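You operate a simulated robot arm through the tools that you are given. There is no shell and no other tool.

You run a simulated robot arm. Do the job below in one go: nothing can be reset, and whatever is moved stays where it is left.

TASK
Pack the disc named on the disc card in the wooden case.
Fine: shut it, lock both case knobs and slide it back toward the white board, leaving a small gap.

It is judged by the outcome, as a careful person would: the job done as asked, and still so three seconds after it is handed in. It fails if anything else is knocked over, pushed out of place, dropped, spilled or broken.

THE ROBOT
A 6-joint arm with a two-finger gripper on a trunk, on a base that drives. Base frame: it is fixed to the floor where the robot stands at the start and does not move with it; the origin is under the middle of the robot, x ahead of it, y to its left, z up. Readings come in cm, rad, newtons and seconds.
With the tool pointing down near the work surface it reaches from about 24 to 72 cm from the robot's upright axis, wherever it stands. Its first joint turns from -2.897 to 2.897 rad. Places, roughly: foam in the wooden case [210, 70, 90]; glass disc [175, 50, 100]; red case knob [220, 60, 100]; white case knob [210, 50, 100]; wooden case (22x15x4 cm) [210, 70, 90]; wooden lid [210, 60, 100]. Payload 1.57 kg.
The tool frame sits at the grasp point between the pads (the TCP): z along the fingers, y along the line on which they close. The tips reach 2.1 cm beyond it. The gripper opens to 7 cm. The gripper's body begins 5 cm behind the TCP.
Orientation is told as [roll, pitch, yaw] about the base's x, y, z axes, in that order, counted from this pose: with the fingers straight down and closing along the base's y, the tool's x points along the base's -x, its y along +y and its z along -z.

THE INTERFACE
- The arm moves only by the tool arm_command. Its argument "deltas" is a list of rows, each an object of numbers (a shift or turn left out is 0, a gripper value left out holds the last): "grip": the gripper command, from -1 (fully open) to 1 (shut), values between in proportion; "dx", "dy", "dz": the shift along the tool's x, y, z in cm; "rx", "ry", "rz": the turn, a rotation vector about the tool's x, y, z in degrees. In form: [{"grip": .., "dx": .., "dy": .., "dz": .., "rx": .., "ry": .., "rz": ..}, ...]. A call has 1 to 20 rows; each row shifts and turns the commanded pose from where the row before left it, along the tool's axes as they then stand. Rows are played at 5 a second. More than 5 cm and 0.15 rad between two rows, or a gripper value outside its range, and nothing of the call is played. A pose out of reach is approached as far as the arm can. The call stops where the force on the tool passes 40 N (or 10 N more than at its start, if that is more) or the arm is blocked; 0.2 s more then pass. The fingers move at their own pace and stop on an object; they squeeze with about 30 N. The grip force told is the motor's: it shows also when the fingers shut on nothing. Time passes only in rows, and 0.2 s behind the last, so rows that do not move let the fingers close. The reply holds the time, the measured pose of the TCP, the force on the tool along the base axes, the opening and the grip force, in the units named above and with some noise, with the torque about the TCP (base axes, N m) and any sound that the robot's microphone picked up.
- Cameras (640 x 400 px; columns grow to the right, rows downward): "scene" is now at [2.7, 13.62, 150.1]; the picture's right is [-0.16, -0.99, 0.00], its down [-0.49, 0.08, -0.87] and it looks along [0.86, -0.14, -0.49] (base axes); focal length 258 px, centre (320, 200). "wrist" rides on the gripper at [7.9, 0.4, -8.1] in the tool frame; the picture's right is [-0.05, 1.00, 0.00], its down [-0.67, -0.04, -0.74] and it looks along [-0.74, -0.04, 0.67] (tool axes); focal length 256 px, centre (320, 200). There is no depth. A picture from a camera that has moved, and an enlarged one, comes with that camera's place and axes in the base frame and with its lens. The place of the scene camera against the robot may be out by one fixed shift of up to 1.2 cm in any direction.
- grab_frame(camera): a new picture of that camera. No time passes.
- steer(legs): drives the robot by 1 to 6 legs, each [ahead, left, turn to the left] in cm, cm and rad, along the robot's own axes; the way and the turn of a leg run together, so that a leg with both is an arc; at most 150 cm and 3.142 rad a leg. The arm and the cameras ride along, it lands a little off, and it stops where it bumps. It gives what a move gives.
- aim_head(pan, tilt): turns the head with the scene camera to pan (to the left, within 2.705 rad either way) and tilt (down, from -0.506 to 1.204), counted from straight ahead of the robot. It gives what a move gives.
- zoom(camera, box): a new picture of the part [left, top, right, bottom] of that camera's present view, enlarged. No time passes.
- finish_job(): hands the job in; it is judged then, once.

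Nothing tells you exact positions but the pictures and the camera data. Unless the task says otherwise, let go and move clear before handing in.

The tools are called after "Call:" by a JSON object that holds its "api" and its "payload". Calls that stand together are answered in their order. arm_command: Moves the arm, as the interface text tells. Its arguments: {"type":"object","properties":{"deltas":{"type":"array","items":{"type":"object","properties":{"grip":{"type":"number"},"dx":{"type":"number"},"dy":{"type":"number"},"dz":{"type":"number"},"rx":{"type":"number"},"ry":{"type":"number"},"rz":{"type":"number"}}}}},"required":["deltas"]} The other tools are called the same way: steer (legs) drives the base; aim_head (pan, tilt) turns the head that bears the scene camera; grab_frame (camera) takes a picture; zoom (camera, box) takes an enlarged picture of a part of a camera's view; finish_job () hands the job in.

At the start:

```text
clock: 0.0
ee_pos: [39.9, 4.4, 114.87]
tool_rot: [-0.002, 0.0, 0.0]
force: [0.1, -0.3, -0.1]
torque: [-0.01, -0.01, 0.03]
opening: 7.01
gripper_force: 0.1
robot x, y, heading: [0.04, 0.29, 0.003]
head pan, tilt: [-0.157, 0.517]
```

scene: 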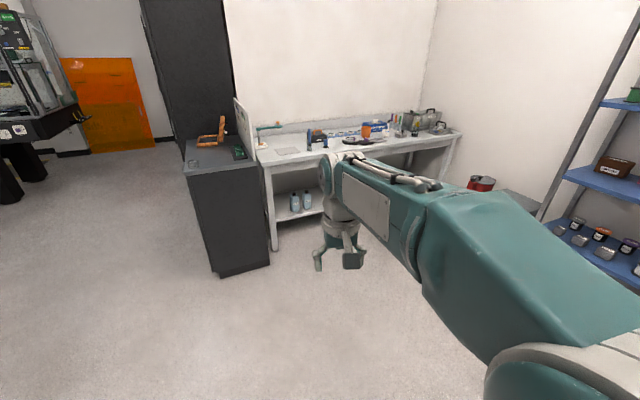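
wrist: 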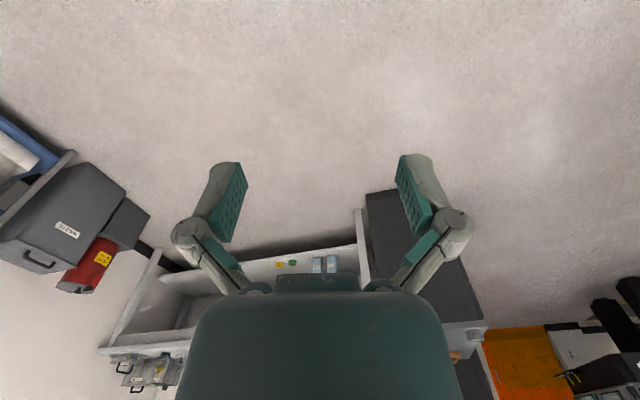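

I see a dark cabinet with an orange-brown item and a white board on it, next to a white bench. I'll zoom in on the cabinet and bench before driving closer.

Call:
{"api": "zoom", "payload": {"camera": "scene", "box": [170, 90, 290, 170]}}

Call:
{"api": "zoom", "payload": {"camera": "scene", "box": [290, 90, 470, 200]}}

```text
5.00 times, centred on (230, 130) of scene
camera zoom: at [2.7, 13.62, 150.1], right [-0.16, -0.99, 0.0], down [-0.49, 0.08, -0.87], along [0.86, -0.14, -0.49], focal length 1293 px, centre (770, 550)
```

zoom: 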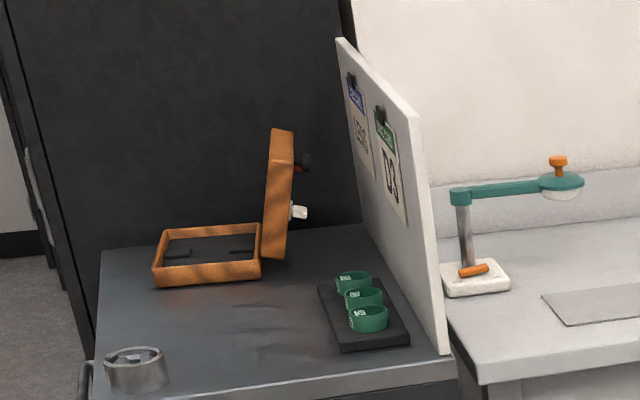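

```text
3.56 times, centred on (380, 145) of scene
camera zoom: at [2.7, 13.62, 150.1], right [-0.16, -0.99, 0.0], down [-0.49, 0.08, -0.87], along [0.86, -0.14, -0.49], focal length 919 px, centre (107, 396)
```

zoom: 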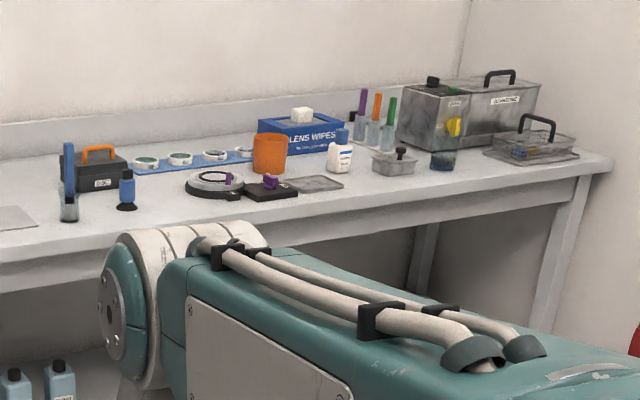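

The open wooden case, a black tray with green discs, a metal item, and the white board with two cards are on the dark cabinet near (165-230, 30-85). I'll drive closer for a good look.

Call:
{"api": "steer", "payload": {"legs": [[95, 45, 0]]}}

Call:
{"api": "aim_head", "payload": {"pan": 0.0, "tilt": 0.6}}

Call:
{"api": "grab_frame", "payload": {"camera": "scene"}}

```text
clock: 5.5
ee_pos: [136.28, 48.06, 114.86]
tool_rot: [0.002, 0.002, -0.016]
force: [-0.8, 1.1, -0.2]
torque: [0.0, 0.02, 0.0]
opening: 6.98
gripper_force: 0.1
robot x, y, heading: [96.49, 44.41, -0.02]
head pan, tilt: [-0.157, 0.517]
```

```text
clock: 6.2
ee_pos: [136.43, 47.99, 114.86]
tool_rot: [-0.001, 0.0, -0.015]
force: [0.3, 0.6, 0.4]
torque: [0.0, -0.01, 0.02]
opening: 6.98
gripper_force: 0.1
robot x, y, heading: [96.24, 44.41, -0.012]
head pan, tilt: [0.0, 0.6]
```

```text
taken
camera scene: at [99.14, 59.31, 149.34], right [-0.02, -1.0, 0.0], down [-0.57, 0.01, -0.82], along [0.82, -0.01, -0.57], focal length 258 px, centre (320, 200)
```

scene: 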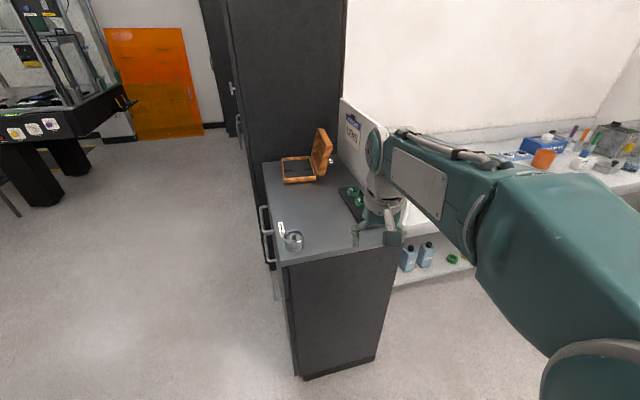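

The cabinet is visible but the arm hides part of it. I'll zoom in for details.

Call:
{"api": "zoom", "payload": {"camera": "scene", "box": [250, 110, 410, 260]}}

Call:
{"api": "grab_frame", "payload": {"camera": "wrist"}}

```text
2.67 times, centred on (330, 185) of scene
camera zoom: at [99.14, 59.31, 149.34], right [-0.02, -1.0, 0.0], down [-0.57, 0.01, -0.82], along [0.82, -0.01, -0.57], focal length 689 px, centre (293, 240)
```

zoom: 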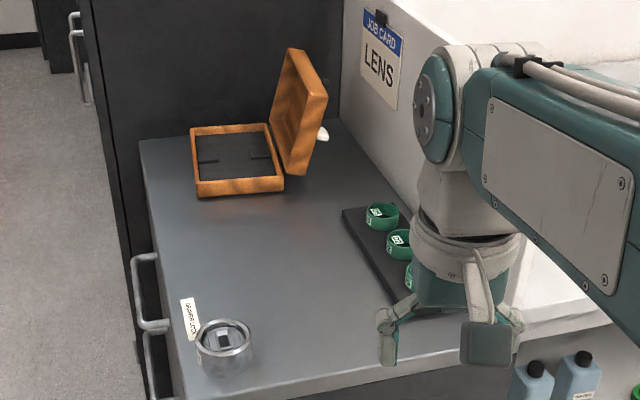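

```text
taken
camera wrist: at [128.45, 48.58, 122.88], right [0.07, 1.0, 0.0], down [0.67, -0.04, 0.74], along [0.74, -0.05, -0.67], focal length 256 px, centre (320, 200)
```

wrist: 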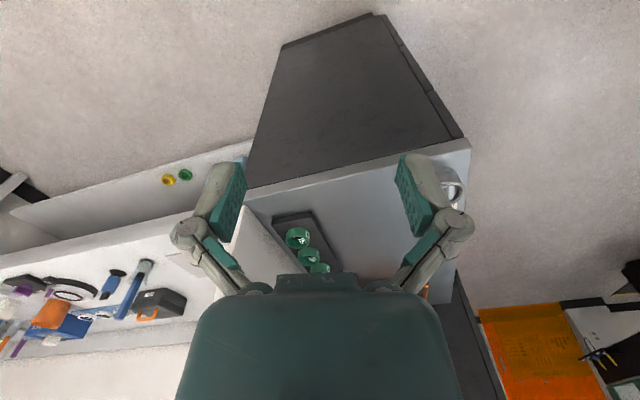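

The arm hides the board and some discs. I'll retract the arm to the right and up, then look again.

Call:
{"api": "arm_command", "payload": {"deltas": [{"dx": 1, "dy": -4, "dz": -2}, {"dx": 1, "dy": -4, "dz": -2}, {"dx": 1, "dy": -4, "dz": -2}, {"dx": 1, "dy": -4, "dz": -2}, {"dx": 1, "dy": -4, "dz": -1}, {"dx": 1, "dy": -4, "dz": -1}, {"dx": 1, "dy": -4}, {"dx": 1, "dy": -4}, {"dx": 0}]}}

Call:
{"api": "grab_frame", "payload": {"camera": "scene"}}

Call:
{"api": "zoom", "payload": {"camera": "scene", "box": [310, 90, 410, 160]}}

Call:
{"api": "zoom", "payload": {"camera": "scene", "box": [320, 170, 400, 250]}}

Call:
{"api": "zoom", "payload": {"camera": "scene", "box": [255, 215, 335, 265]}}

Call:
{"api": "zoom", "payload": {"camera": "scene", "box": [265, 120, 345, 190]}}

```text
clock: 8.2
ee_pos: [127.73, 16.1, 124.99]
tool_rot: [0.0, 0.0, -0.014]
force: [0.6, 0.4, -0.1]
torque: [0.0, -0.02, 0.01]
opening: 7.02
gripper_force: 0.1
robot x, y, heading: [96.41, 44.07, -0.018]
head pan, tilt: [0.0, 0.6]
```

```text
taken
camera scene: at [99.12, 59.14, 149.36], right [-0.02, -1.0, 0.0], down [-0.57, 0.01, -0.82], along [0.82, -0.01, -0.57], focal length 258 px, centre (320, 200)
```

scene: 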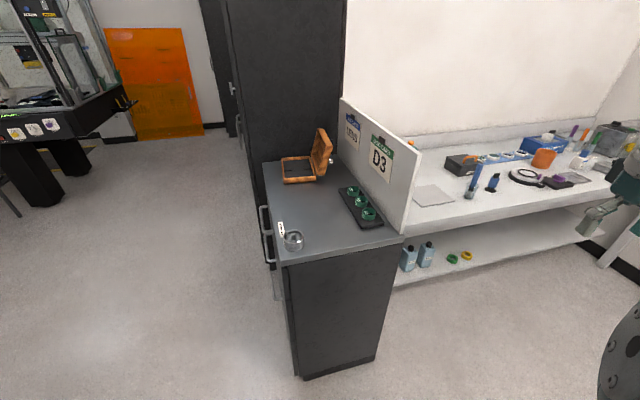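

```text
5.71 times, centred on (360, 125) of scene
camera zoom: at [99.12, 59.14, 149.36], right [-0.02, -1.0, 0.0], down [-0.57, 0.01, -0.82], along [0.82, -0.01, -0.57], focal length 1477 px, centre (91, 629)
```

zoom: 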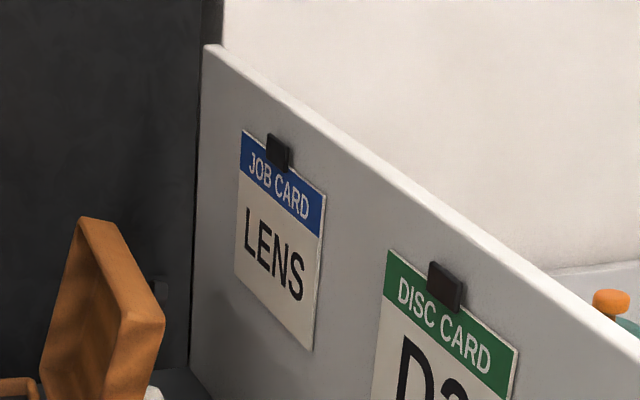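

```text
5.00 times, centred on (360, 210) of scene
camera zoom: at [99.12, 59.14, 149.36], right [-0.02, -1.0, 0.0], down [-0.57, 0.01, -0.82], along [0.82, -0.01, -0.57], focal length 1293 px, centre (120, 150)
```

zoom: 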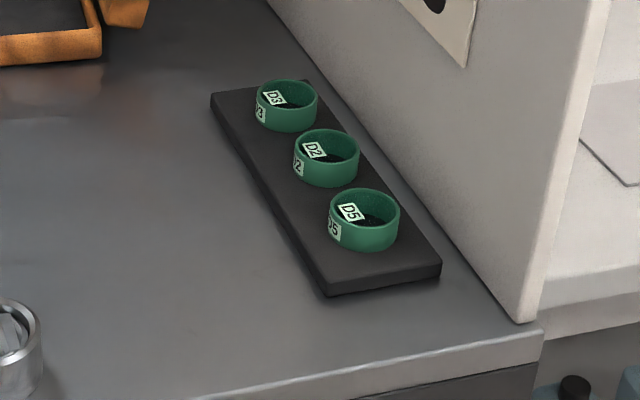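

```text
8.00 times, centred on (295, 240) of scene
camera zoom: at [99.12, 59.14, 149.36], right [-0.02, -1.0, 0.0], down [-0.57, 0.01, -0.82], along [0.82, -0.01, -0.57], focal length 2068 px, centre (520, -120)
```

zoom: 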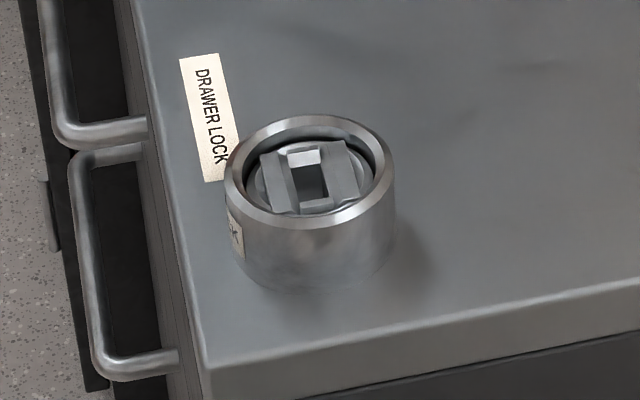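

```text
5.71 times, centred on (305, 155) of scene
camera zoom: at [99.12, 59.14, 149.36], right [-0.02, -1.0, 0.0], down [-0.57, 0.01, -0.82], along [0.82, -0.01, -0.57], focal length 1477 px, centre (406, 457)
```

zoom: 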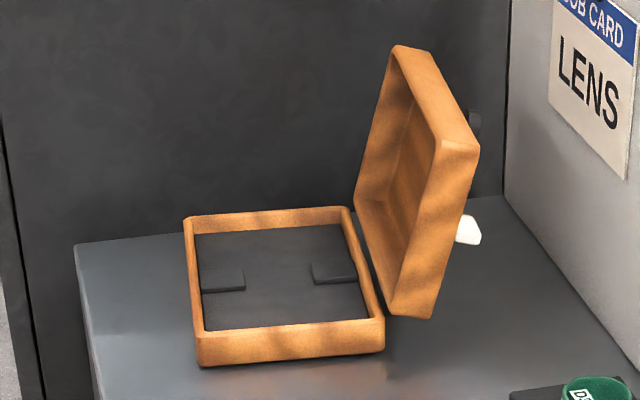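

The disc card reads D3, and the farthest green ring looks like D3. I'll zoom in to check the disc's shape and label, the case and the rest of the card.

Call:
{"api": "zoom", "payload": {"camera": "scene", "box": [343, 182, 375, 202]}}

Call:
{"api": "zoom", "payload": {"camera": "scene", "box": [345, 195, 385, 225]}}

Call:
{"api": "zoom", "payload": {"camera": "scene", "box": [335, 105, 415, 185]}}

Call:
{"api": "zoom", "payload": {"camera": "scene", "box": [275, 150, 339, 190]}}

```text
16.00 times, centred on (359, 192) of scene
camera zoom: at [99.12, 59.14, 149.36], right [-0.02, -1.0, 0.0], down [-0.57, 0.01, -0.82], along [0.82, -0.01, -0.57], focal length 4136 px, centre (-304, 328)
```

zoom: 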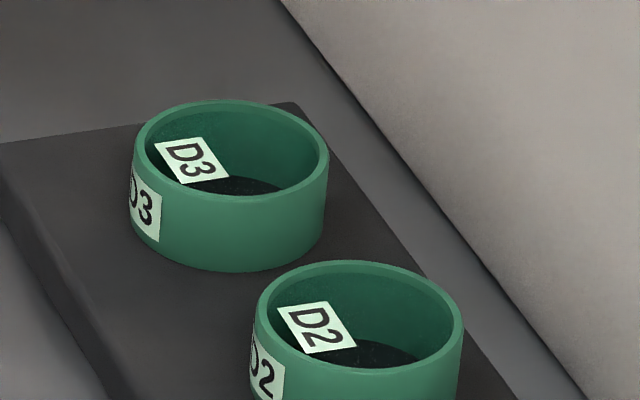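

```text
13.33 times, centred on (365, 210) of scene
camera zoom: at [99.12, 59.14, 149.36], right [-0.02, -1.0, 0.0], down [-0.57, 0.01, -0.82], along [0.82, -0.01, -0.57], focal length 3447 px, centre (-280, 67)
```

zoom: 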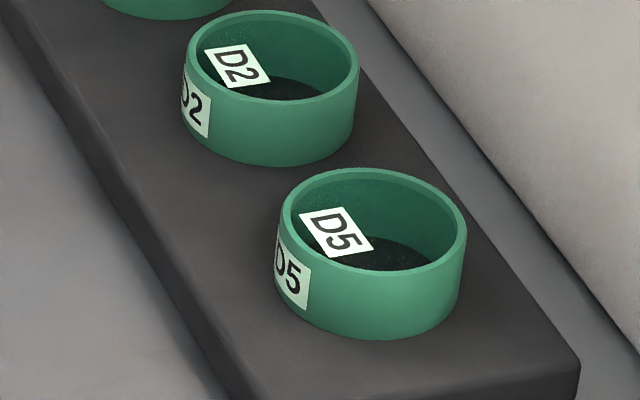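

```text
5.00 times, centred on (375, 145) of scene
camera zoom: at [99.12, 59.14, 149.36], right [-0.02, -1.0, 0.0], down [-0.57, 0.01, -0.82], along [0.82, -0.01, -0.57], focal length 1293 px, centre (45, 475)
```

zoom: 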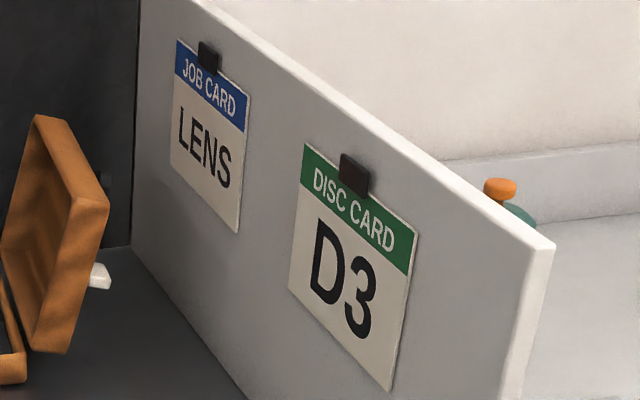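

```text
10.00 times, centred on (307, 170) of scene
camera zoom: at [99.12, 59.14, 149.36], right [-0.02, -1.0, 0.0], down [-0.57, 0.01, -0.82], along [0.82, -0.01, -0.57], focal length 2585 px, centre (450, 500)
```

zoom: 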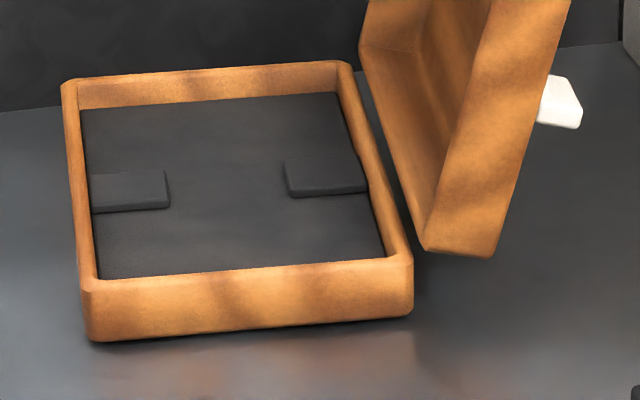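

The disc card says D3, and D3 is the farthest of the three ring-shaped discs. The open case lies along the left part of the cabinet with its lid hinged on the board side, so working from the cabinet's left side looks best. I'll drive around there and face the board.

Call:
{"api": "steer", "payload": {"legs": [[0, 80, 0], [80, 0, 0]]}}

Call:
{"api": "aim_head", "payload": {"pan": -1.0, "tilt": 0.8}}

Call:
{"api": "grab_frame", "payload": {"camera": "scene"}}

```text
clock: 16.2
ee_pos: [207.88, 90.87, 124.93]
tool_rot: [0.001, 0.0, -0.033]
force: [-0.4, -0.5, 0.2]
torque: [0.01, -0.01, -0.01]
opening: 7.0
gripper_force: 0.1
robot x, y, heading: [177.1, 119.67, -0.03]
head pan, tilt: [0.0, 0.6]
```

```text
clock: 17.5
ee_pos: [207.74, 90.87, 124.96]
tool_rot: [0.001, 0.0, -0.035]
force: [-1.0, -0.8, 0.0]
torque: [-0.01, -0.02, 0.0]
opening: 6.98
gripper_force: 0.1
robot x, y, heading: [176.56, 119.41, -0.038]
head pan, tilt: [-1.0, 0.799]
```

```text
taken
camera scene: at [175.32, 127.86, 147.67], right [-0.86, -0.51, 0.0], down [-0.37, 0.62, -0.7], along [0.36, -0.6, -0.72], focal length 258 px, centre (320, 200)
```

scene: 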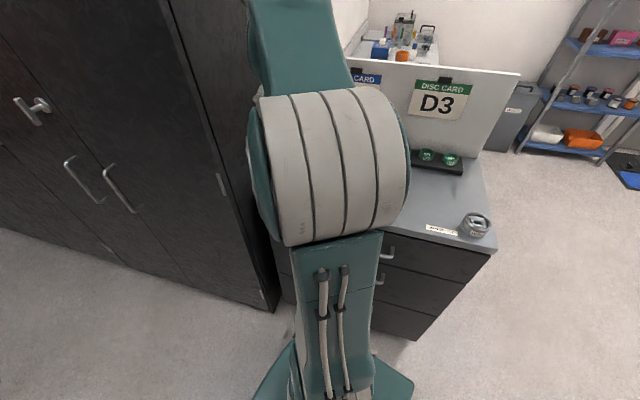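

The tall cabinet stands just beyond the case end; its near corner is near (229, 93). Now I turn right to face the board.

Call:
{"api": "steer", "payload": {"legs": [[0, 0, -1.28]]}}

Call:
{"api": "aim_head", "payload": {"pan": 0.0, "tilt": 0.9}}

Call:
{"api": "grab_frame", "payload": {"camera": "scene"}}

Call:
{"api": "grab_frame", "payload": {"camera": "wrist"}}

```text
clock: 21.0
ee_pos: [159.09, 81.46, 125.05]
tool_rot: [0.0, -0.001, -1.291]
force: [-0.3, 0.6, 0.0]
torque: [-0.03, -0.02, 0.0]
opening: 7.0
gripper_force: 0.1
robot x, y, heading: [176.92, 120.13, -1.289]
head pan, tilt: [-1.0, 0.799]
```

```text
clock: 22.3
ee_pos: [159.1, 81.35, 125.09]
tool_rot: [-0.001, 0.0, -1.291]
force: [-0.3, 0.5, 0.0]
torque: [0.03, 0.04, 0.02]
opening: 7.01
gripper_force: 0.0
robot x, y, heading: [177.03, 119.94, -1.288]
head pan, tilt: [0.0, 0.901]
```

```text
taken
camera scene: at [191.78, 121.89, 146.88], right [-0.96, -0.28, 0.0], down [-0.22, 0.75, -0.62], along [0.17, -0.6, -0.78], focal length 258 px, centre (320, 200)
```

scene: 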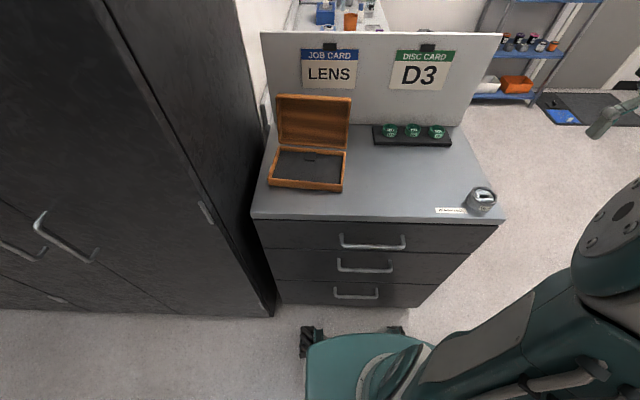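

```text
taken
camera wrist: at [157.31, 89.08, 133.02], right [0.97, 0.22, 0.0], down [0.15, -0.65, 0.74], along [0.17, -0.73, -0.67], focal length 256 px, centre (320, 200)
```

wrist: 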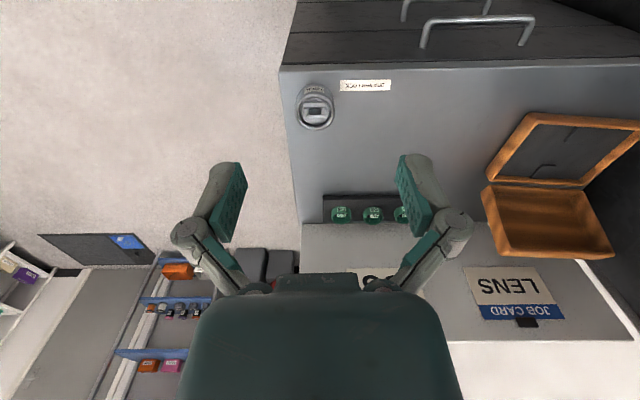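

A good view of everything now. I'll zoom to measure the case, tray and board.

Call:
{"api": "zoom", "payload": {"camera": "scene", "box": [255, 85, 367, 195]}}

Call:
{"api": "zoom", "payload": {"camera": "scene", "box": [360, 110, 456, 160]}}

Call:
{"api": "zoom", "payload": {"camera": "scene", "box": [240, 180, 520, 355]}}

Call:
{"api": "zoom", "payload": {"camera": "wrist", "box": [460, 100, 640, 280]}}

```text
3.64 times, centred on (311, 140) of scene
camera zoom: at [191.78, 121.89, 146.88], right [-0.96, -0.28, 0.0], down [-0.22, 0.75, -0.62], along [0.17, -0.6, -0.78], focal length 940 px, centre (353, 418)
```

zoom: 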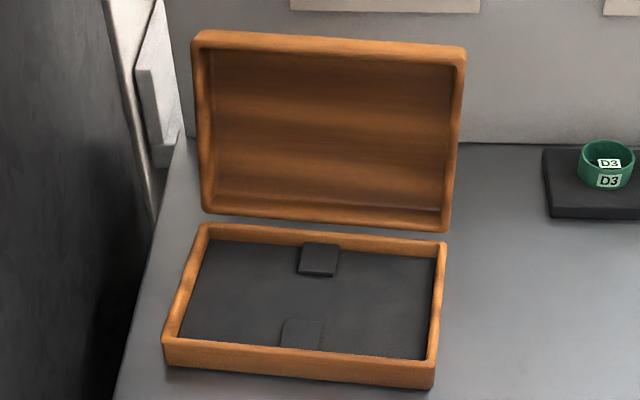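

```text
6.67 times, centred on (408, 135) of scene
camera zoom: at [191.78, 121.89, 146.88], right [-0.96, -0.28, 0.0], down [-0.22, 0.75, -0.62], along [0.17, -0.6, -0.78], focal length 1724 px, centre (-267, 633)
```

zoom: 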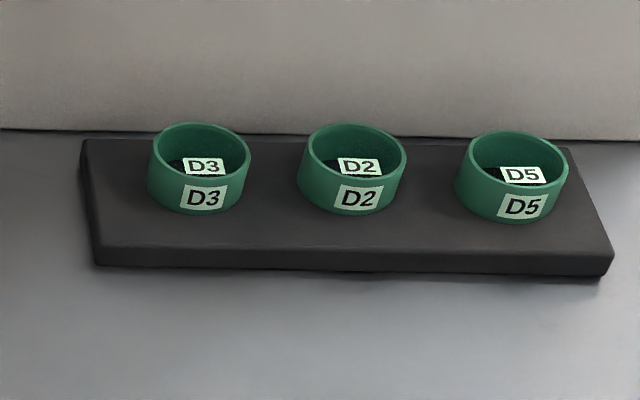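

```text
2.29 times, centred on (380, 268) of scene
camera zoom: at [191.78, 121.89, 146.88], right [-0.96, -0.28, 0.0], down [-0.22, 0.75, -0.62], along [0.17, -0.6, -0.78], focal length 591 px, centre (183, 46)
```

zoom: 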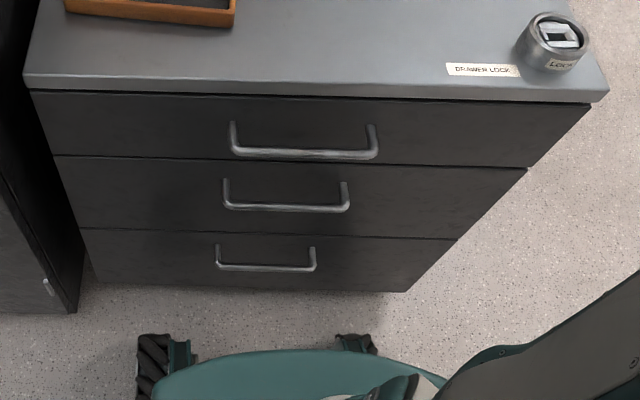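

```text
2.22 times, centred on (550, 190) of wrist
camera zoom: at [157.31, 89.08, 133.02], right [0.97, 0.22, 0.0], down [0.15, -0.65, 0.74], along [0.17, -0.73, -0.67], focal length 569 px, centre (-191, 222)
```

zoom: 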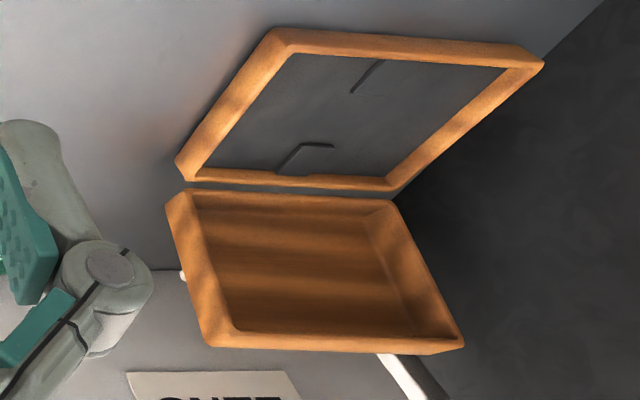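

D3 sits about 8 cm off the board, the case about 17 cm off it, and the robot is already square to the board. I'll creep 7 cm closer so D3 and the case are both in reach, then look down into the case with the wrist camera.

Call:
{"api": "steer", "payload": {"legs": [[7, 0, 0]]}}

Call:
{"api": "grab_frame", "payload": {"camera": "scene"}}

```text
clock: 23.3
ee_pos: [160.96, 74.85, 124.87]
tool_rot: [0.001, 0.001, -1.292]
force: [0.0, 0.6, 0.5]
torque: [-0.01, 0.02, -0.03]
opening: 7.0
gripper_force: 0.2
robot x, y, heading: [179.01, 113.47, -1.296]
head pan, tilt: [0.0, 0.901]
```

```text
taken
camera scene: at [193.67, 115.36, 146.88], right [-0.96, -0.28, 0.0], down [-0.22, 0.75, -0.62], along [0.17, -0.6, -0.78], focal length 258 px, centre (320, 200)
```

scene: 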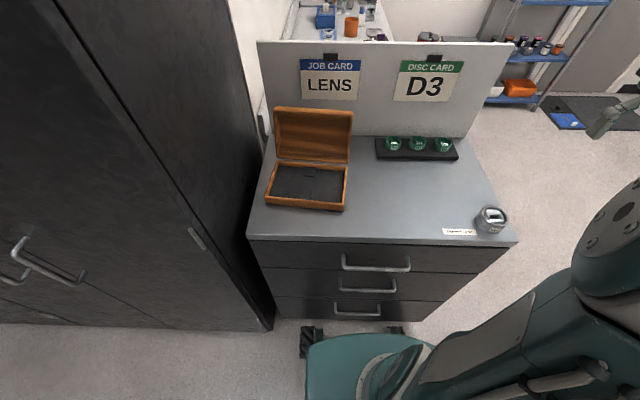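

Now I move the gripper above the near side of the case, staying above the lid, so the wrist camera can look down into it.

Call:
{"api": "arm_command", "payload": {"deltas": [{"dy": 3.9, "dx": -0.92}, {"dy": 3.9, "dx": -0.92}, {"dy": 3.9, "dx": -0.92}, {"dy": 3.9, "dx": -0.92}, {"dy": 3.9, "dx": -0.92}, {"dy": 3.9, "dx": -0.92}, {"dy": 3.9, "dx": -0.92}, {"dy": 3.9, "dx": -0.92}, {"dy": 3.9, "dx": -0.92}, {"dy": 3.9, "dx": -0.92}, {"dy": 3.9, "dx": -0.92}, {"dy": 3.8, "dx": -0.92}, {"dx": 0}]}}

Call:
{"api": "grab_frame", "payload": {"camera": "wrist"}}

Call:
{"api": "grab_frame", "payload": {"camera": "scene"}}

```text
clock: 26.1
ee_pos: [208.96, 77.02, 124.79]
tool_rot: [-0.003, 0.0, -1.291]
force: [-1.2, -0.5, -0.3]
torque: [0.01, 0.0, 0.05]
opening: 7.02
gripper_force: 0.1
robot x, y, heading: [179.19, 113.01, -1.29]
head pan, tilt: [0.0, 0.901]
```

```text
taken
camera wrist: at [207.28, 84.78, 133.01], right [0.97, 0.22, 0.0], down [0.15, -0.65, 0.74], along [0.17, -0.73, -0.67], focal length 256 px, centre (320, 200)
```

wrist: 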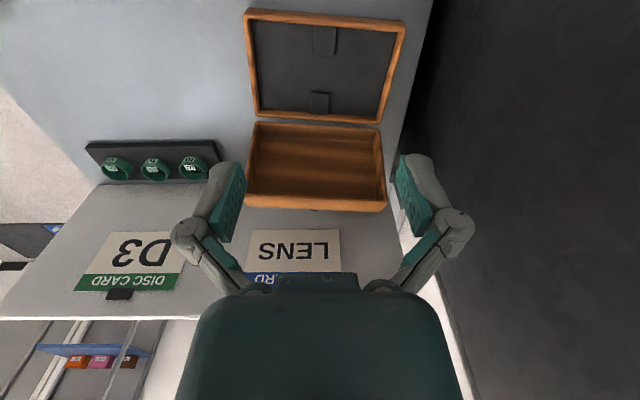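

```text
taken
camera scene: at [193.89, 115.38, 146.85], right [-0.96, -0.28, 0.0], down [-0.22, 0.75, -0.62], along [0.17, -0.6, -0.78], focal length 258 px, centre (320, 200)
```

scene: 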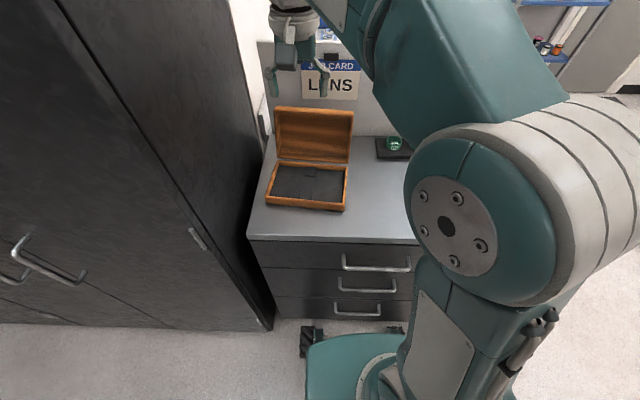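

Good top view of the case and discs. I'll zoom in to see the foam features and triangulate.

Call:
{"api": "zoom", "payload": {"camera": "wrist", "box": [225, 0, 425, 125]}}

Call:
{"api": "zoom", "payload": {"camera": "wrist", "box": [75, 130, 235, 190]}}

```text
3.20 times, centred on (325, 62) of wrist
camera zoom: at [207.28, 84.78, 133.01], right [0.97, 0.22, 0.0], down [0.15, -0.65, 0.74], along [0.17, -0.73, -0.67], focal length 819 px, centre (304, 640)
```

zoom: 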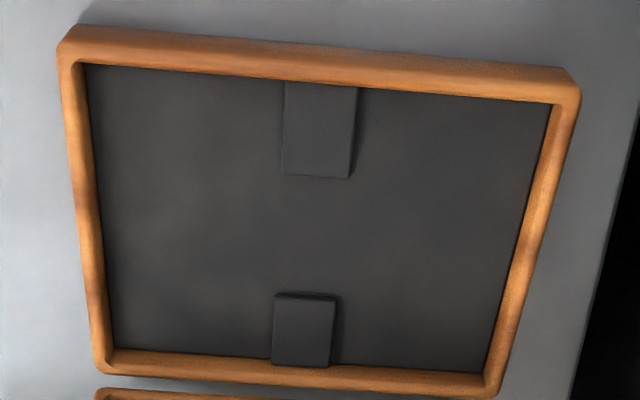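

```text
4.00 times, centred on (155, 160) of wrist
camera zoom: at [207.28, 84.78, 133.01], right [0.97, 0.22, 0.0], down [0.15, -0.65, 0.74], along [0.17, -0.73, -0.67], focal length 1024 px, centre (980, 360)
```

zoom: 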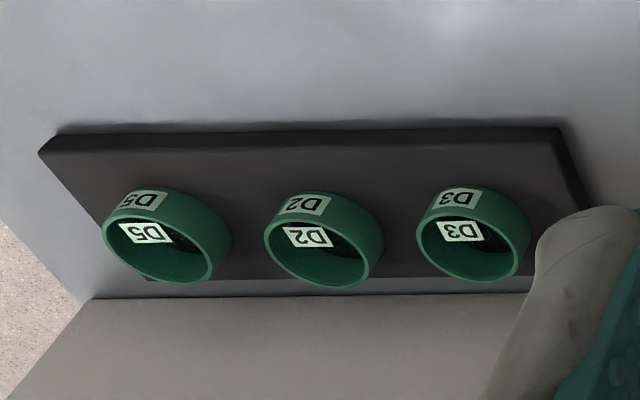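

The foam has two tabs at the middle of the long sides with roughly a disc-wide gap between them. I'll bring the wrist camera lower to learn whether the tabs are raised and whether there's a nest.

Call:
{"api": "arm_command", "payload": {"deltas": [{"dx": 0.6, "dz": 4}, {"dx": 0.6, "dz": 4}, {"dx": 0.6, "dz": 4}, {"dx": 0.6, "dz": 4}, {"dx": 0}]}}

Call:
{"api": "grab_frame", "payload": {"camera": "wrist"}}

Call:
{"api": "zoom", "payload": {"camera": "wrist", "box": [220, 50, 460, 200]}}

```text
clock: 27.3
ee_pos: [208.34, 79.43, 108.99]
tool_rot: [-0.002, -0.001, -1.292]
force: [0.2, 0.4, 0.3]
torque: [-0.02, 0.0, 0.03]
opening: 7.01
gripper_force: 0.1
robot x, y, heading: [178.91, 112.7, -1.296]
head pan, tilt: [0.0, 0.901]
```

```text
taken
camera wrist: at [206.66, 87.13, 117.12], right [0.97, 0.22, 0.0], down [0.15, -0.65, 0.74], along [0.17, -0.73, -0.67], focal length 256 px, centre (320, 200)
```

wrist: 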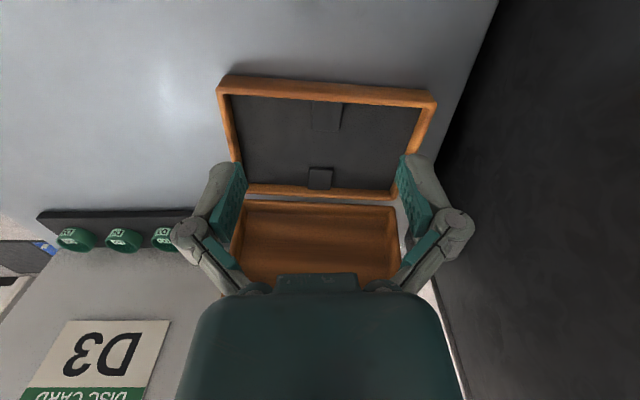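

```text
2.67 times, centred on (340, 125) of wrist
camera zoom: at [206.66, 87.13, 117.12], right [0.97, 0.22, 0.0], down [0.15, -0.65, 0.74], along [0.17, -0.73, -0.67], focal length 683 px, centre (267, 400)
```

zoom: 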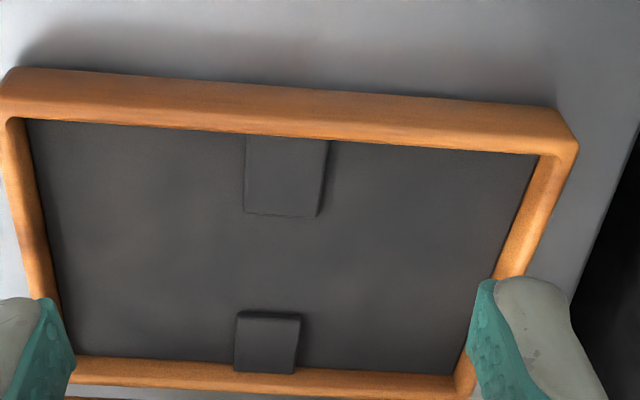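

The tabs are raised foam nubs with about a disc-width between them, a nest. Next I move up and over to D3 for a closer look before grasping.

Call:
{"api": "arm_command", "payload": {"deltas": [{"dz": -4}, {"dz": -4}, {"dz": -4}, {"dy": -3.9, "dx": -1.8}, {"dy": -3.9, "dx": -1.8}, {"dy": -3.9, "dx": -1.8}, {"dy": -3.9, "dx": -1.8}, {"dy": -3.9, "dx": -1.8}, {"dy": -3.9, "dx": -1.8}, {"dy": -3.4, "dx": -1.9}, {"dz": 4}, {"dz": 4}, {"dz": 4}, {"dx": 0}]}}

Call:
{"api": "grab_frame", "payload": {"camera": "wrist"}}

Call:
{"api": "zoom", "payload": {"camera": "wrist", "box": [220, 100, 420, 260]}}

Call:
{"api": "grab_frame", "payload": {"camera": "scene"}}

```text
clock: 30.3
ee_pos: [186.1, 59.69, 109.01]
tool_rot: [-0.002, 0.0, -1.293]
force: [-0.4, 0.4, 0.3]
torque: [0.0, -0.03, -0.03]
opening: 6.99
gripper_force: 0.0
robot x, y, heading: [178.94, 113.03, -1.294]
head pan, tilt: [0.0, 0.901]
```

```text
taken
camera wrist: at [184.42, 67.36, 117.06], right [0.97, 0.22, 0.0], down [0.15, -0.65, 0.74], along [0.17, -0.73, -0.67], focal length 256 px, centre (320, 200)
```

wrist: 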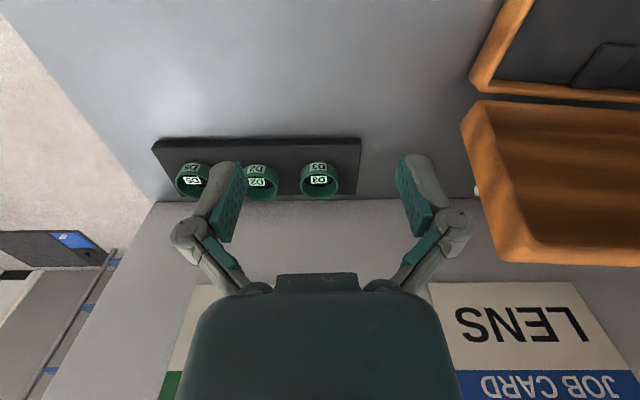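

```text
2.50 times, centred on (320, 180) of wrist
camera zoom: at [184.42, 67.36, 117.06], right [0.97, 0.22, 0.0], down [0.15, -0.65, 0.74], along [0.17, -0.73, -0.67], focal length 640 px, centre (320, 250)
```

zoom: 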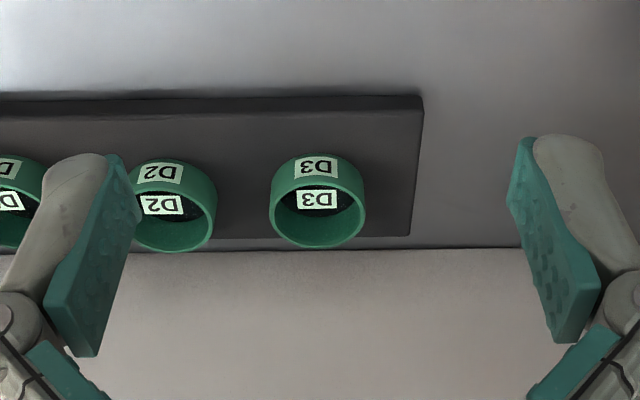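

```text
taken
camera scene: at [193.78, 115.29, 146.87], right [-0.96, -0.28, 0.0], down [-0.22, 0.75, -0.62], along [0.17, -0.6, -0.78], focal length 258 px, centre (320, 200)
```

scene: 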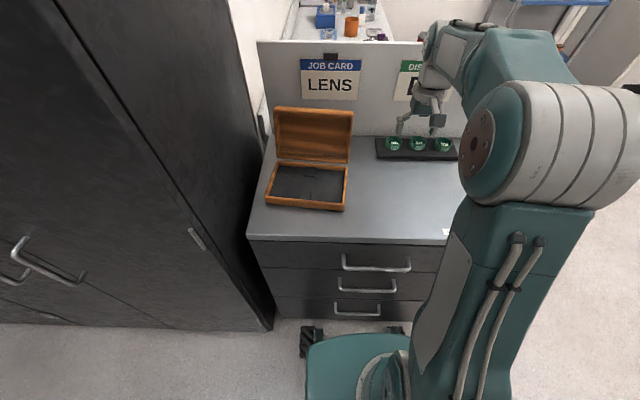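

D3 is about 17 cm ahead of the gripper and 1 cm to the right, ~6.4 cm off the board. I'll check the wrist's bulk versus the board clearance.

Call:
{"api": "zoom", "payload": {"camera": "scene", "box": [370, 10, 530, 170]}}

```text
2.50 times, centred on (450, 90) of scene
camera zoom: at [193.78, 115.29, 146.87], right [-0.96, -0.28, 0.0], down [-0.22, 0.75, -0.62], along [0.17, -0.6, -0.78], focal length 646 px, centre (-5, 475)
```

zoom: 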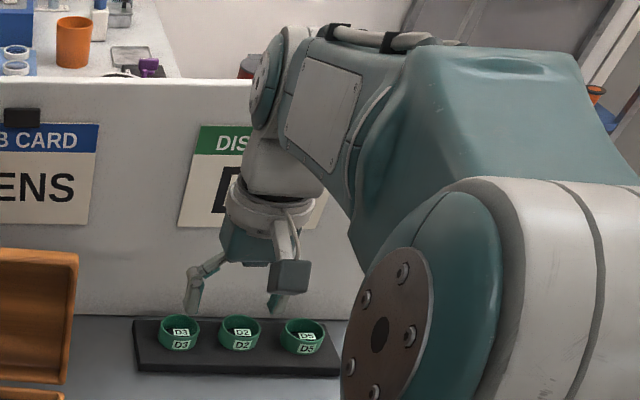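

The wrist housing could come close to the board, so I'll tilt the tool by 12° (top leaning to the robot), move over D3 and stop a few cm above to check.

Call:
{"api": "arm_command", "payload": {"deltas": [{"ry": -6, "grip": -0.85}, {"ry": -6}, {"dx": -4.13, "dz": 0.88, "dy": -0.26}, {"dx": -4.13, "dz": 0.88, "dy": -0.26}, {"dx": -4.13, "dz": 0.88, "dy": -0.26}, {"dx": -4.13, "dz": 0.88, "dy": -0.26}, {"dx": 0.94, "dz": 4.4}, {"dx": 0.62, "dz": 2.9}, {"dx": 0}]}}

Call:
{"api": "grab_frame", "payload": {"camera": "wrist"}}

Call:
{"api": "zoom", "payload": {"camera": "scene", "box": [350, 30, 510, 170]}}

```text
clock: 32.3
ee_pos: [189.54, 43.27, 101.32]
tool_rot: [0.001, -0.21, -1.293]
force: [-0.1, -0.9, 0.2]
torque: [0.01, 0.0, 0.01]
opening: 6.47
gripper_force: 0.0
robot x, y, heading: [178.84, 113.13, -1.287]
head pan, tilt: [0.0, 0.901]
```

```text
taken
camera wrist: at [187.37, 52.45, 107.49], right [0.97, 0.23, 0.01], down [0.1, -0.49, 0.87], along [0.2, -0.84, -0.5], focal length 256 px, centre (320, 200)
```

wrist: 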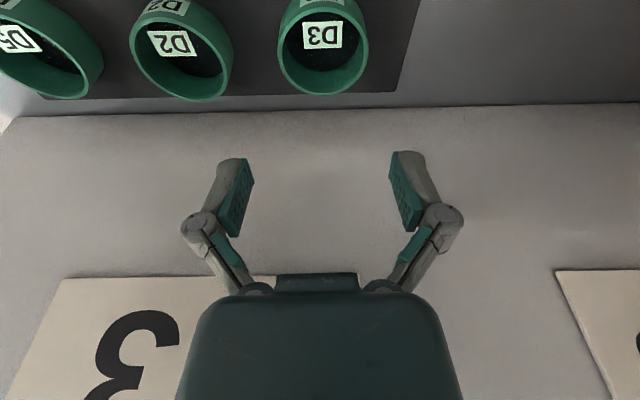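

```text
2.86 times, centred on (430, 100) of scene
camera zoom: at [193.78, 115.21, 146.87], right [-0.96, -0.28, 0.0], down [-0.22, 0.75, -0.62], along [0.17, -0.6, -0.78], focal length 739 px, centre (6, 486)
```

zoom: 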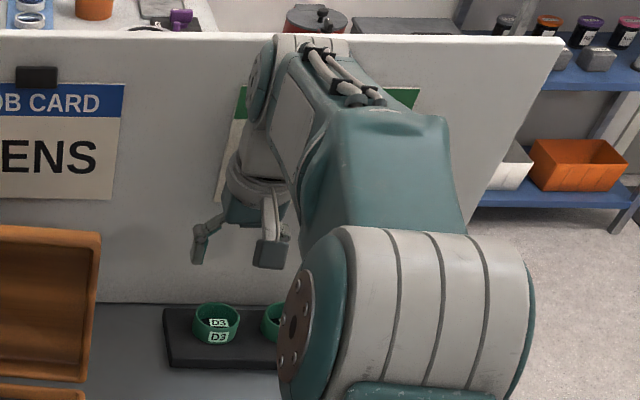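

D3 is almost under the gripper; my height estimates differ by a few cm, so I descend part way and re-measure.

Call:
{"api": "arm_command", "payload": {"deltas": [{"dx": 0.42, "dz": 1.96, "dy": 0.15}, {"dx": 0.42, "dz": 1.96, "dy": 0.15}, {"dx": 0}]}}

Call:
{"api": "grab_frame", "payload": {"camera": "wrist"}}

Call:
{"api": "zoom", "payload": {"camera": "scene", "box": [370, 90, 450, 170]}}

```text
clock: 33.1
ee_pos: [189.85, 43.27, 97.31]
tool_rot: [0.0, -0.208, -1.29]
force: [0.2, -0.1, 0.2]
torque: [-0.04, -0.02, 0.03]
opening: 6.44
gripper_force: 0.0
robot x, y, heading: [179.04, 113.13, -1.292]
head pan, tilt: [0.0, 0.901]
```

```text
taken
camera wrist: at [187.71, 52.43, 103.56], right [0.97, 0.23, 0.01], down [0.1, -0.49, 0.87], along [0.2, -0.84, -0.5], focal length 256 px, centre (320, 200)
```

wrist: 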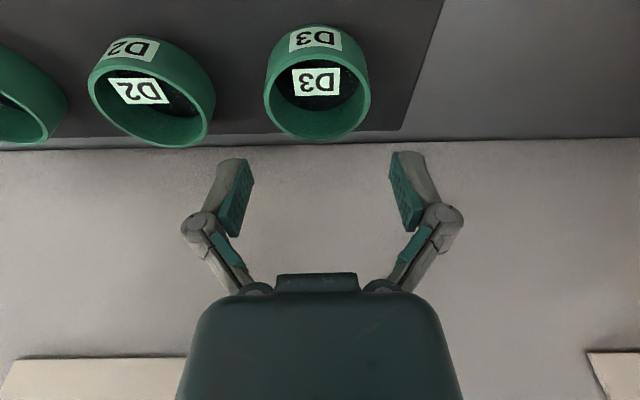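

```text
5.00 times, centred on (410, 130) of scene
camera zoom: at [193.78, 115.22, 146.87], right [-0.96, -0.28, 0.0], down [-0.22, 0.75, -0.62], along [0.17, -0.6, -0.78], focal length 1293 px, centre (-130, 550)
```

zoom: 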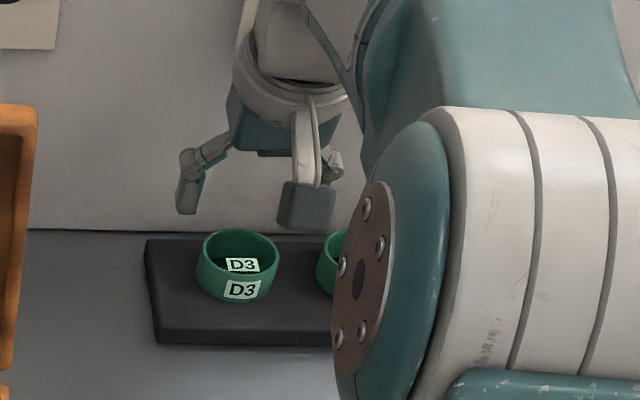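

D3 is centred laterally and about 1.5 cm nearer to me than the TCP. I correct and descend 2 cm more.

Call:
{"api": "arm_command", "payload": {"deltas": [{"dx": 1.47, "dz": -0.31}, {"dx": 0.42, "dz": 1.96}, {"dx": 0}]}}

Call:
{"api": "grab_frame", "payload": {"camera": "wrist"}}

Call:
{"api": "zoom", "payload": {"camera": "scene", "box": [370, 90, 450, 170]}}

```text
clock: 33.9
ee_pos: [189.44, 44.83, 95.48]
tool_rot: [-0.001, -0.21, -1.292]
force: [-0.9, -0.2, -0.6]
torque: [-0.02, 0.01, -0.01]
opening: 6.48
gripper_force: 0.1
robot x, y, heading: [178.97, 112.96, -1.294]
head pan, tilt: [0.0, 0.901]
```

```text
taken
camera wrist: at [187.28, 53.98, 101.63], right [0.97, 0.23, 0.01], down [0.1, -0.49, 0.87], along [0.2, -0.84, -0.5], focal length 256 px, centre (320, 200)
```

wrist: 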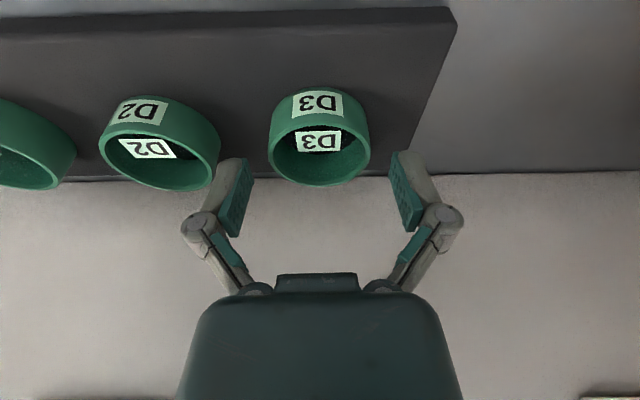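

```text
5.00 times, centred on (410, 130) of scene
camera zoom: at [193.77, 115.22, 146.87], right [-0.96, -0.28, 0.0], down [-0.22, 0.75, -0.62], along [0.17, -0.6, -0.78], focal length 1293 px, centre (-130, 550)
```

zoom: 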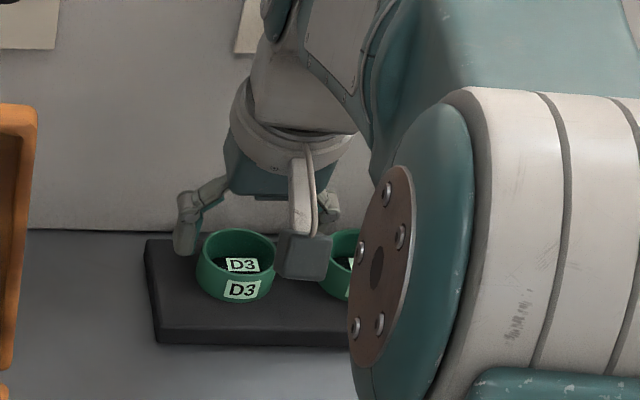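

The disc is nearly centred; I shift 0.4 cm toward the board and descend slowly around the ring, watching for contact.

Call:
{"api": "arm_command", "payload": {"deltas": [{"dx": -0.39, "dz": 0.08}, {"dx": 0.14, "dz": 0.64}, {"dx": 0.13, "dz": 0.63}, {"dx": 0}]}}

Call:
{"api": "grab_frame", "payload": {"camera": "wrist"}}

Call:
{"api": "zoom", "payload": {"camera": "scene", "box": [370, 90, 450, 170]}}

```text
clock: 34.9
ee_pos: [189.66, 44.45, 94.11]
tool_rot: [0.0, -0.208, -1.292]
force: [0.7, -0.5, -0.2]
torque: [0.02, 0.03, 0.04]
opening: 6.45
gripper_force: 0.1
robot x, y, heading: [178.9, 113.15, -1.291]
head pan, tilt: [0.0, 0.901]
```

```text
taken
camera wrist: at [187.45, 53.58, 100.35], right [0.97, 0.23, 0.01], down [0.1, -0.49, 0.87], along [0.2, -0.84, -0.5], focal length 256 px, centre (320, 200)
```

wrist: 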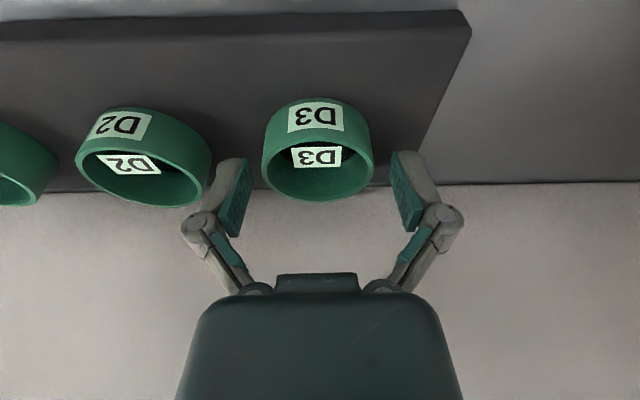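

```text
5.00 times, centred on (410, 130) of scene
camera zoom: at [193.77, 115.22, 146.87], right [-0.96, -0.28, 0.0], down [-0.22, 0.75, -0.62], along [0.17, -0.6, -0.78], focal length 1293 px, centre (-130, 550)
```

zoom: 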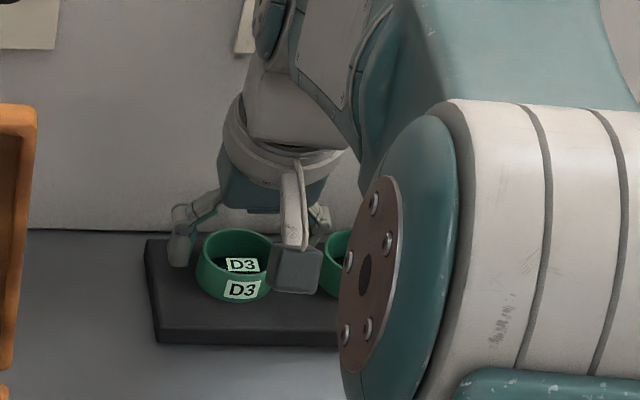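

Fingers straddle the ring. One more small descent, then close gently.

Call:
{"api": "arm_command", "payload": {"deltas": [{"dx": 0.2, "dz": -0.04}, {"dx": 0.08, "dz": 0.39}, {"dx": 0}]}}

Call:
{"api": "grab_frame", "payload": {"camera": "wrist"}}

```text
clock: 35.7
ee_pos: [189.55, 44.74, 93.74]
tool_rot: [0.0, -0.21, -1.291]
force: [0.6, -0.1, -0.3]
torque: [-0.01, 0.01, 0.02]
opening: 6.47
gripper_force: 0.1
robot x, y, heading: [178.97, 113.08, -1.293]
head pan, tilt: [0.0, 0.901]
```

```text
taken
camera wrist: at [187.39, 53.78, 100.01], right [0.97, 0.23, 0.01], down [0.1, -0.49, 0.87], along [0.2, -0.84, -0.5], focal length 256 px, centre (320, 200)
```

wrist: 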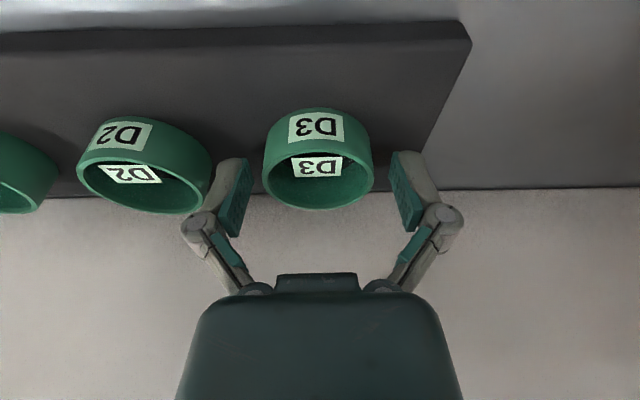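

Aligned around the ring; now close on D3.

Call:
{"api": "arm_command", "payload": {"deltas": [{"grip": 0.0}, {"dx": 0}, {"dx": 0}]}}

Call:
{"api": "grab_frame", "payload": {"camera": "wrist"}}

```text
clock: 36.5
ee_pos: [189.52, 44.66, 94.01]
tool_rot: [-0.002, -0.212, -1.293]
force: [-2.4, 2.0, 12.9]
torque: [0.04, 0.05, -0.02]
opening: 4.88
gripper_force: 29.5
robot x, y, heading: [179.04, 113.44, -1.289]
head pan, tilt: [0.0, 0.901]
```

```text
taken
camera wrist: at [187.36, 53.78, 100.12], right [0.97, 0.23, 0.01], down [0.1, -0.49, 0.87], along [0.2, -0.84, -0.5], focal length 256 px, centre (320, 200)
```

wrist: 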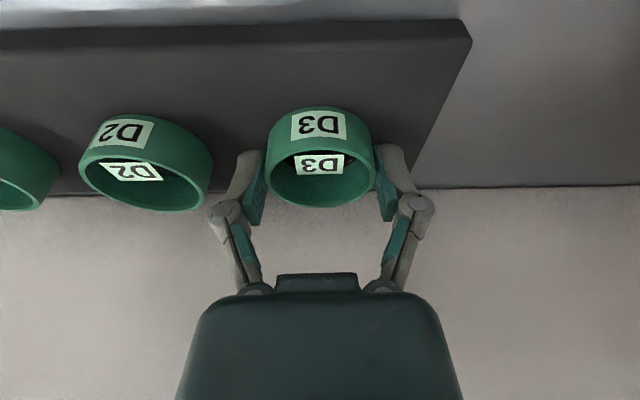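

D3 is gripped (4.9 cm wide) with fingertips lightly touching the tray. I lift straight up and check.

Call:
{"api": "arm_command", "payload": {"deltas": [{"dx": -0.1, "dz": -0.49}, {"dx": -0.1, "dz": -0.49}, {"dx": -0.21, "dz": -0.98}, {"dx": -0.42, "dz": -1.96}, {"dx": -0.42, "dz": -1.96}, {"dx": 0}]}}

Call:
{"api": "grab_frame", "payload": {"camera": "wrist"}}

Call:
{"api": "zoom", "payload": {"camera": "scene", "box": [370, 90, 450, 170]}}

```text
clock: 37.9
ee_pos: [189.64, 44.71, 99.8]
tool_rot: [-0.001, -0.21, -1.292]
force: [0.1, 0.4, -0.8]
torque: [0.0, 0.01, -0.06]
opening: 4.87
gripper_force: 30.1
robot x, y, heading: [178.86, 113.16, -1.29]
head pan, tilt: [0.0, 0.901]
```

```text
taken
camera wrist: at [187.41, 53.89, 106.01], right [0.97, 0.23, 0.01], down [0.1, -0.49, 0.87], along [0.2, -0.84, -0.5], focal length 256 px, centre (320, 200)
```

wrist: 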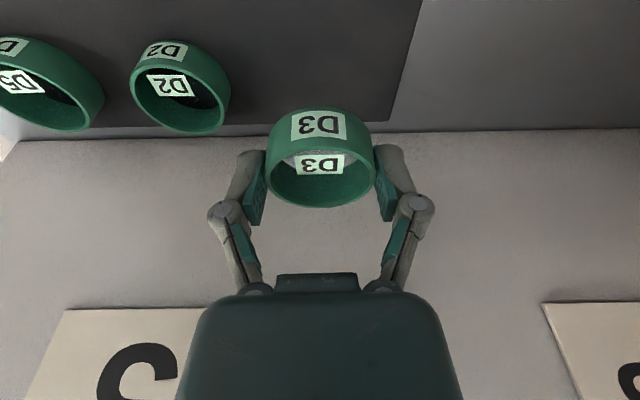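

```text
5.00 times, centred on (410, 130) of scene
camera zoom: at [193.78, 115.22, 146.87], right [-0.96, -0.28, 0.0], down [-0.22, 0.75, -0.62], along [0.17, -0.6, -0.78], focal length 1293 px, centre (-130, 550)
```

zoom: 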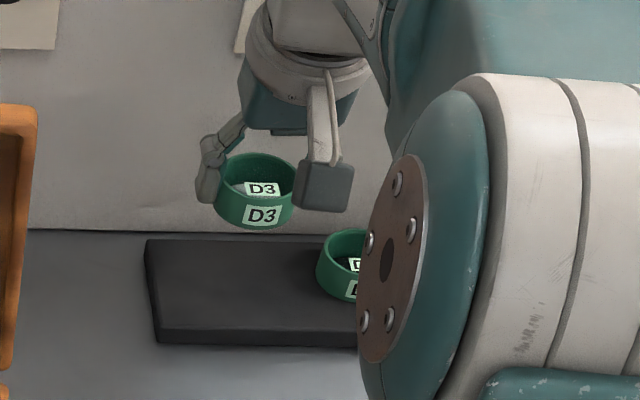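

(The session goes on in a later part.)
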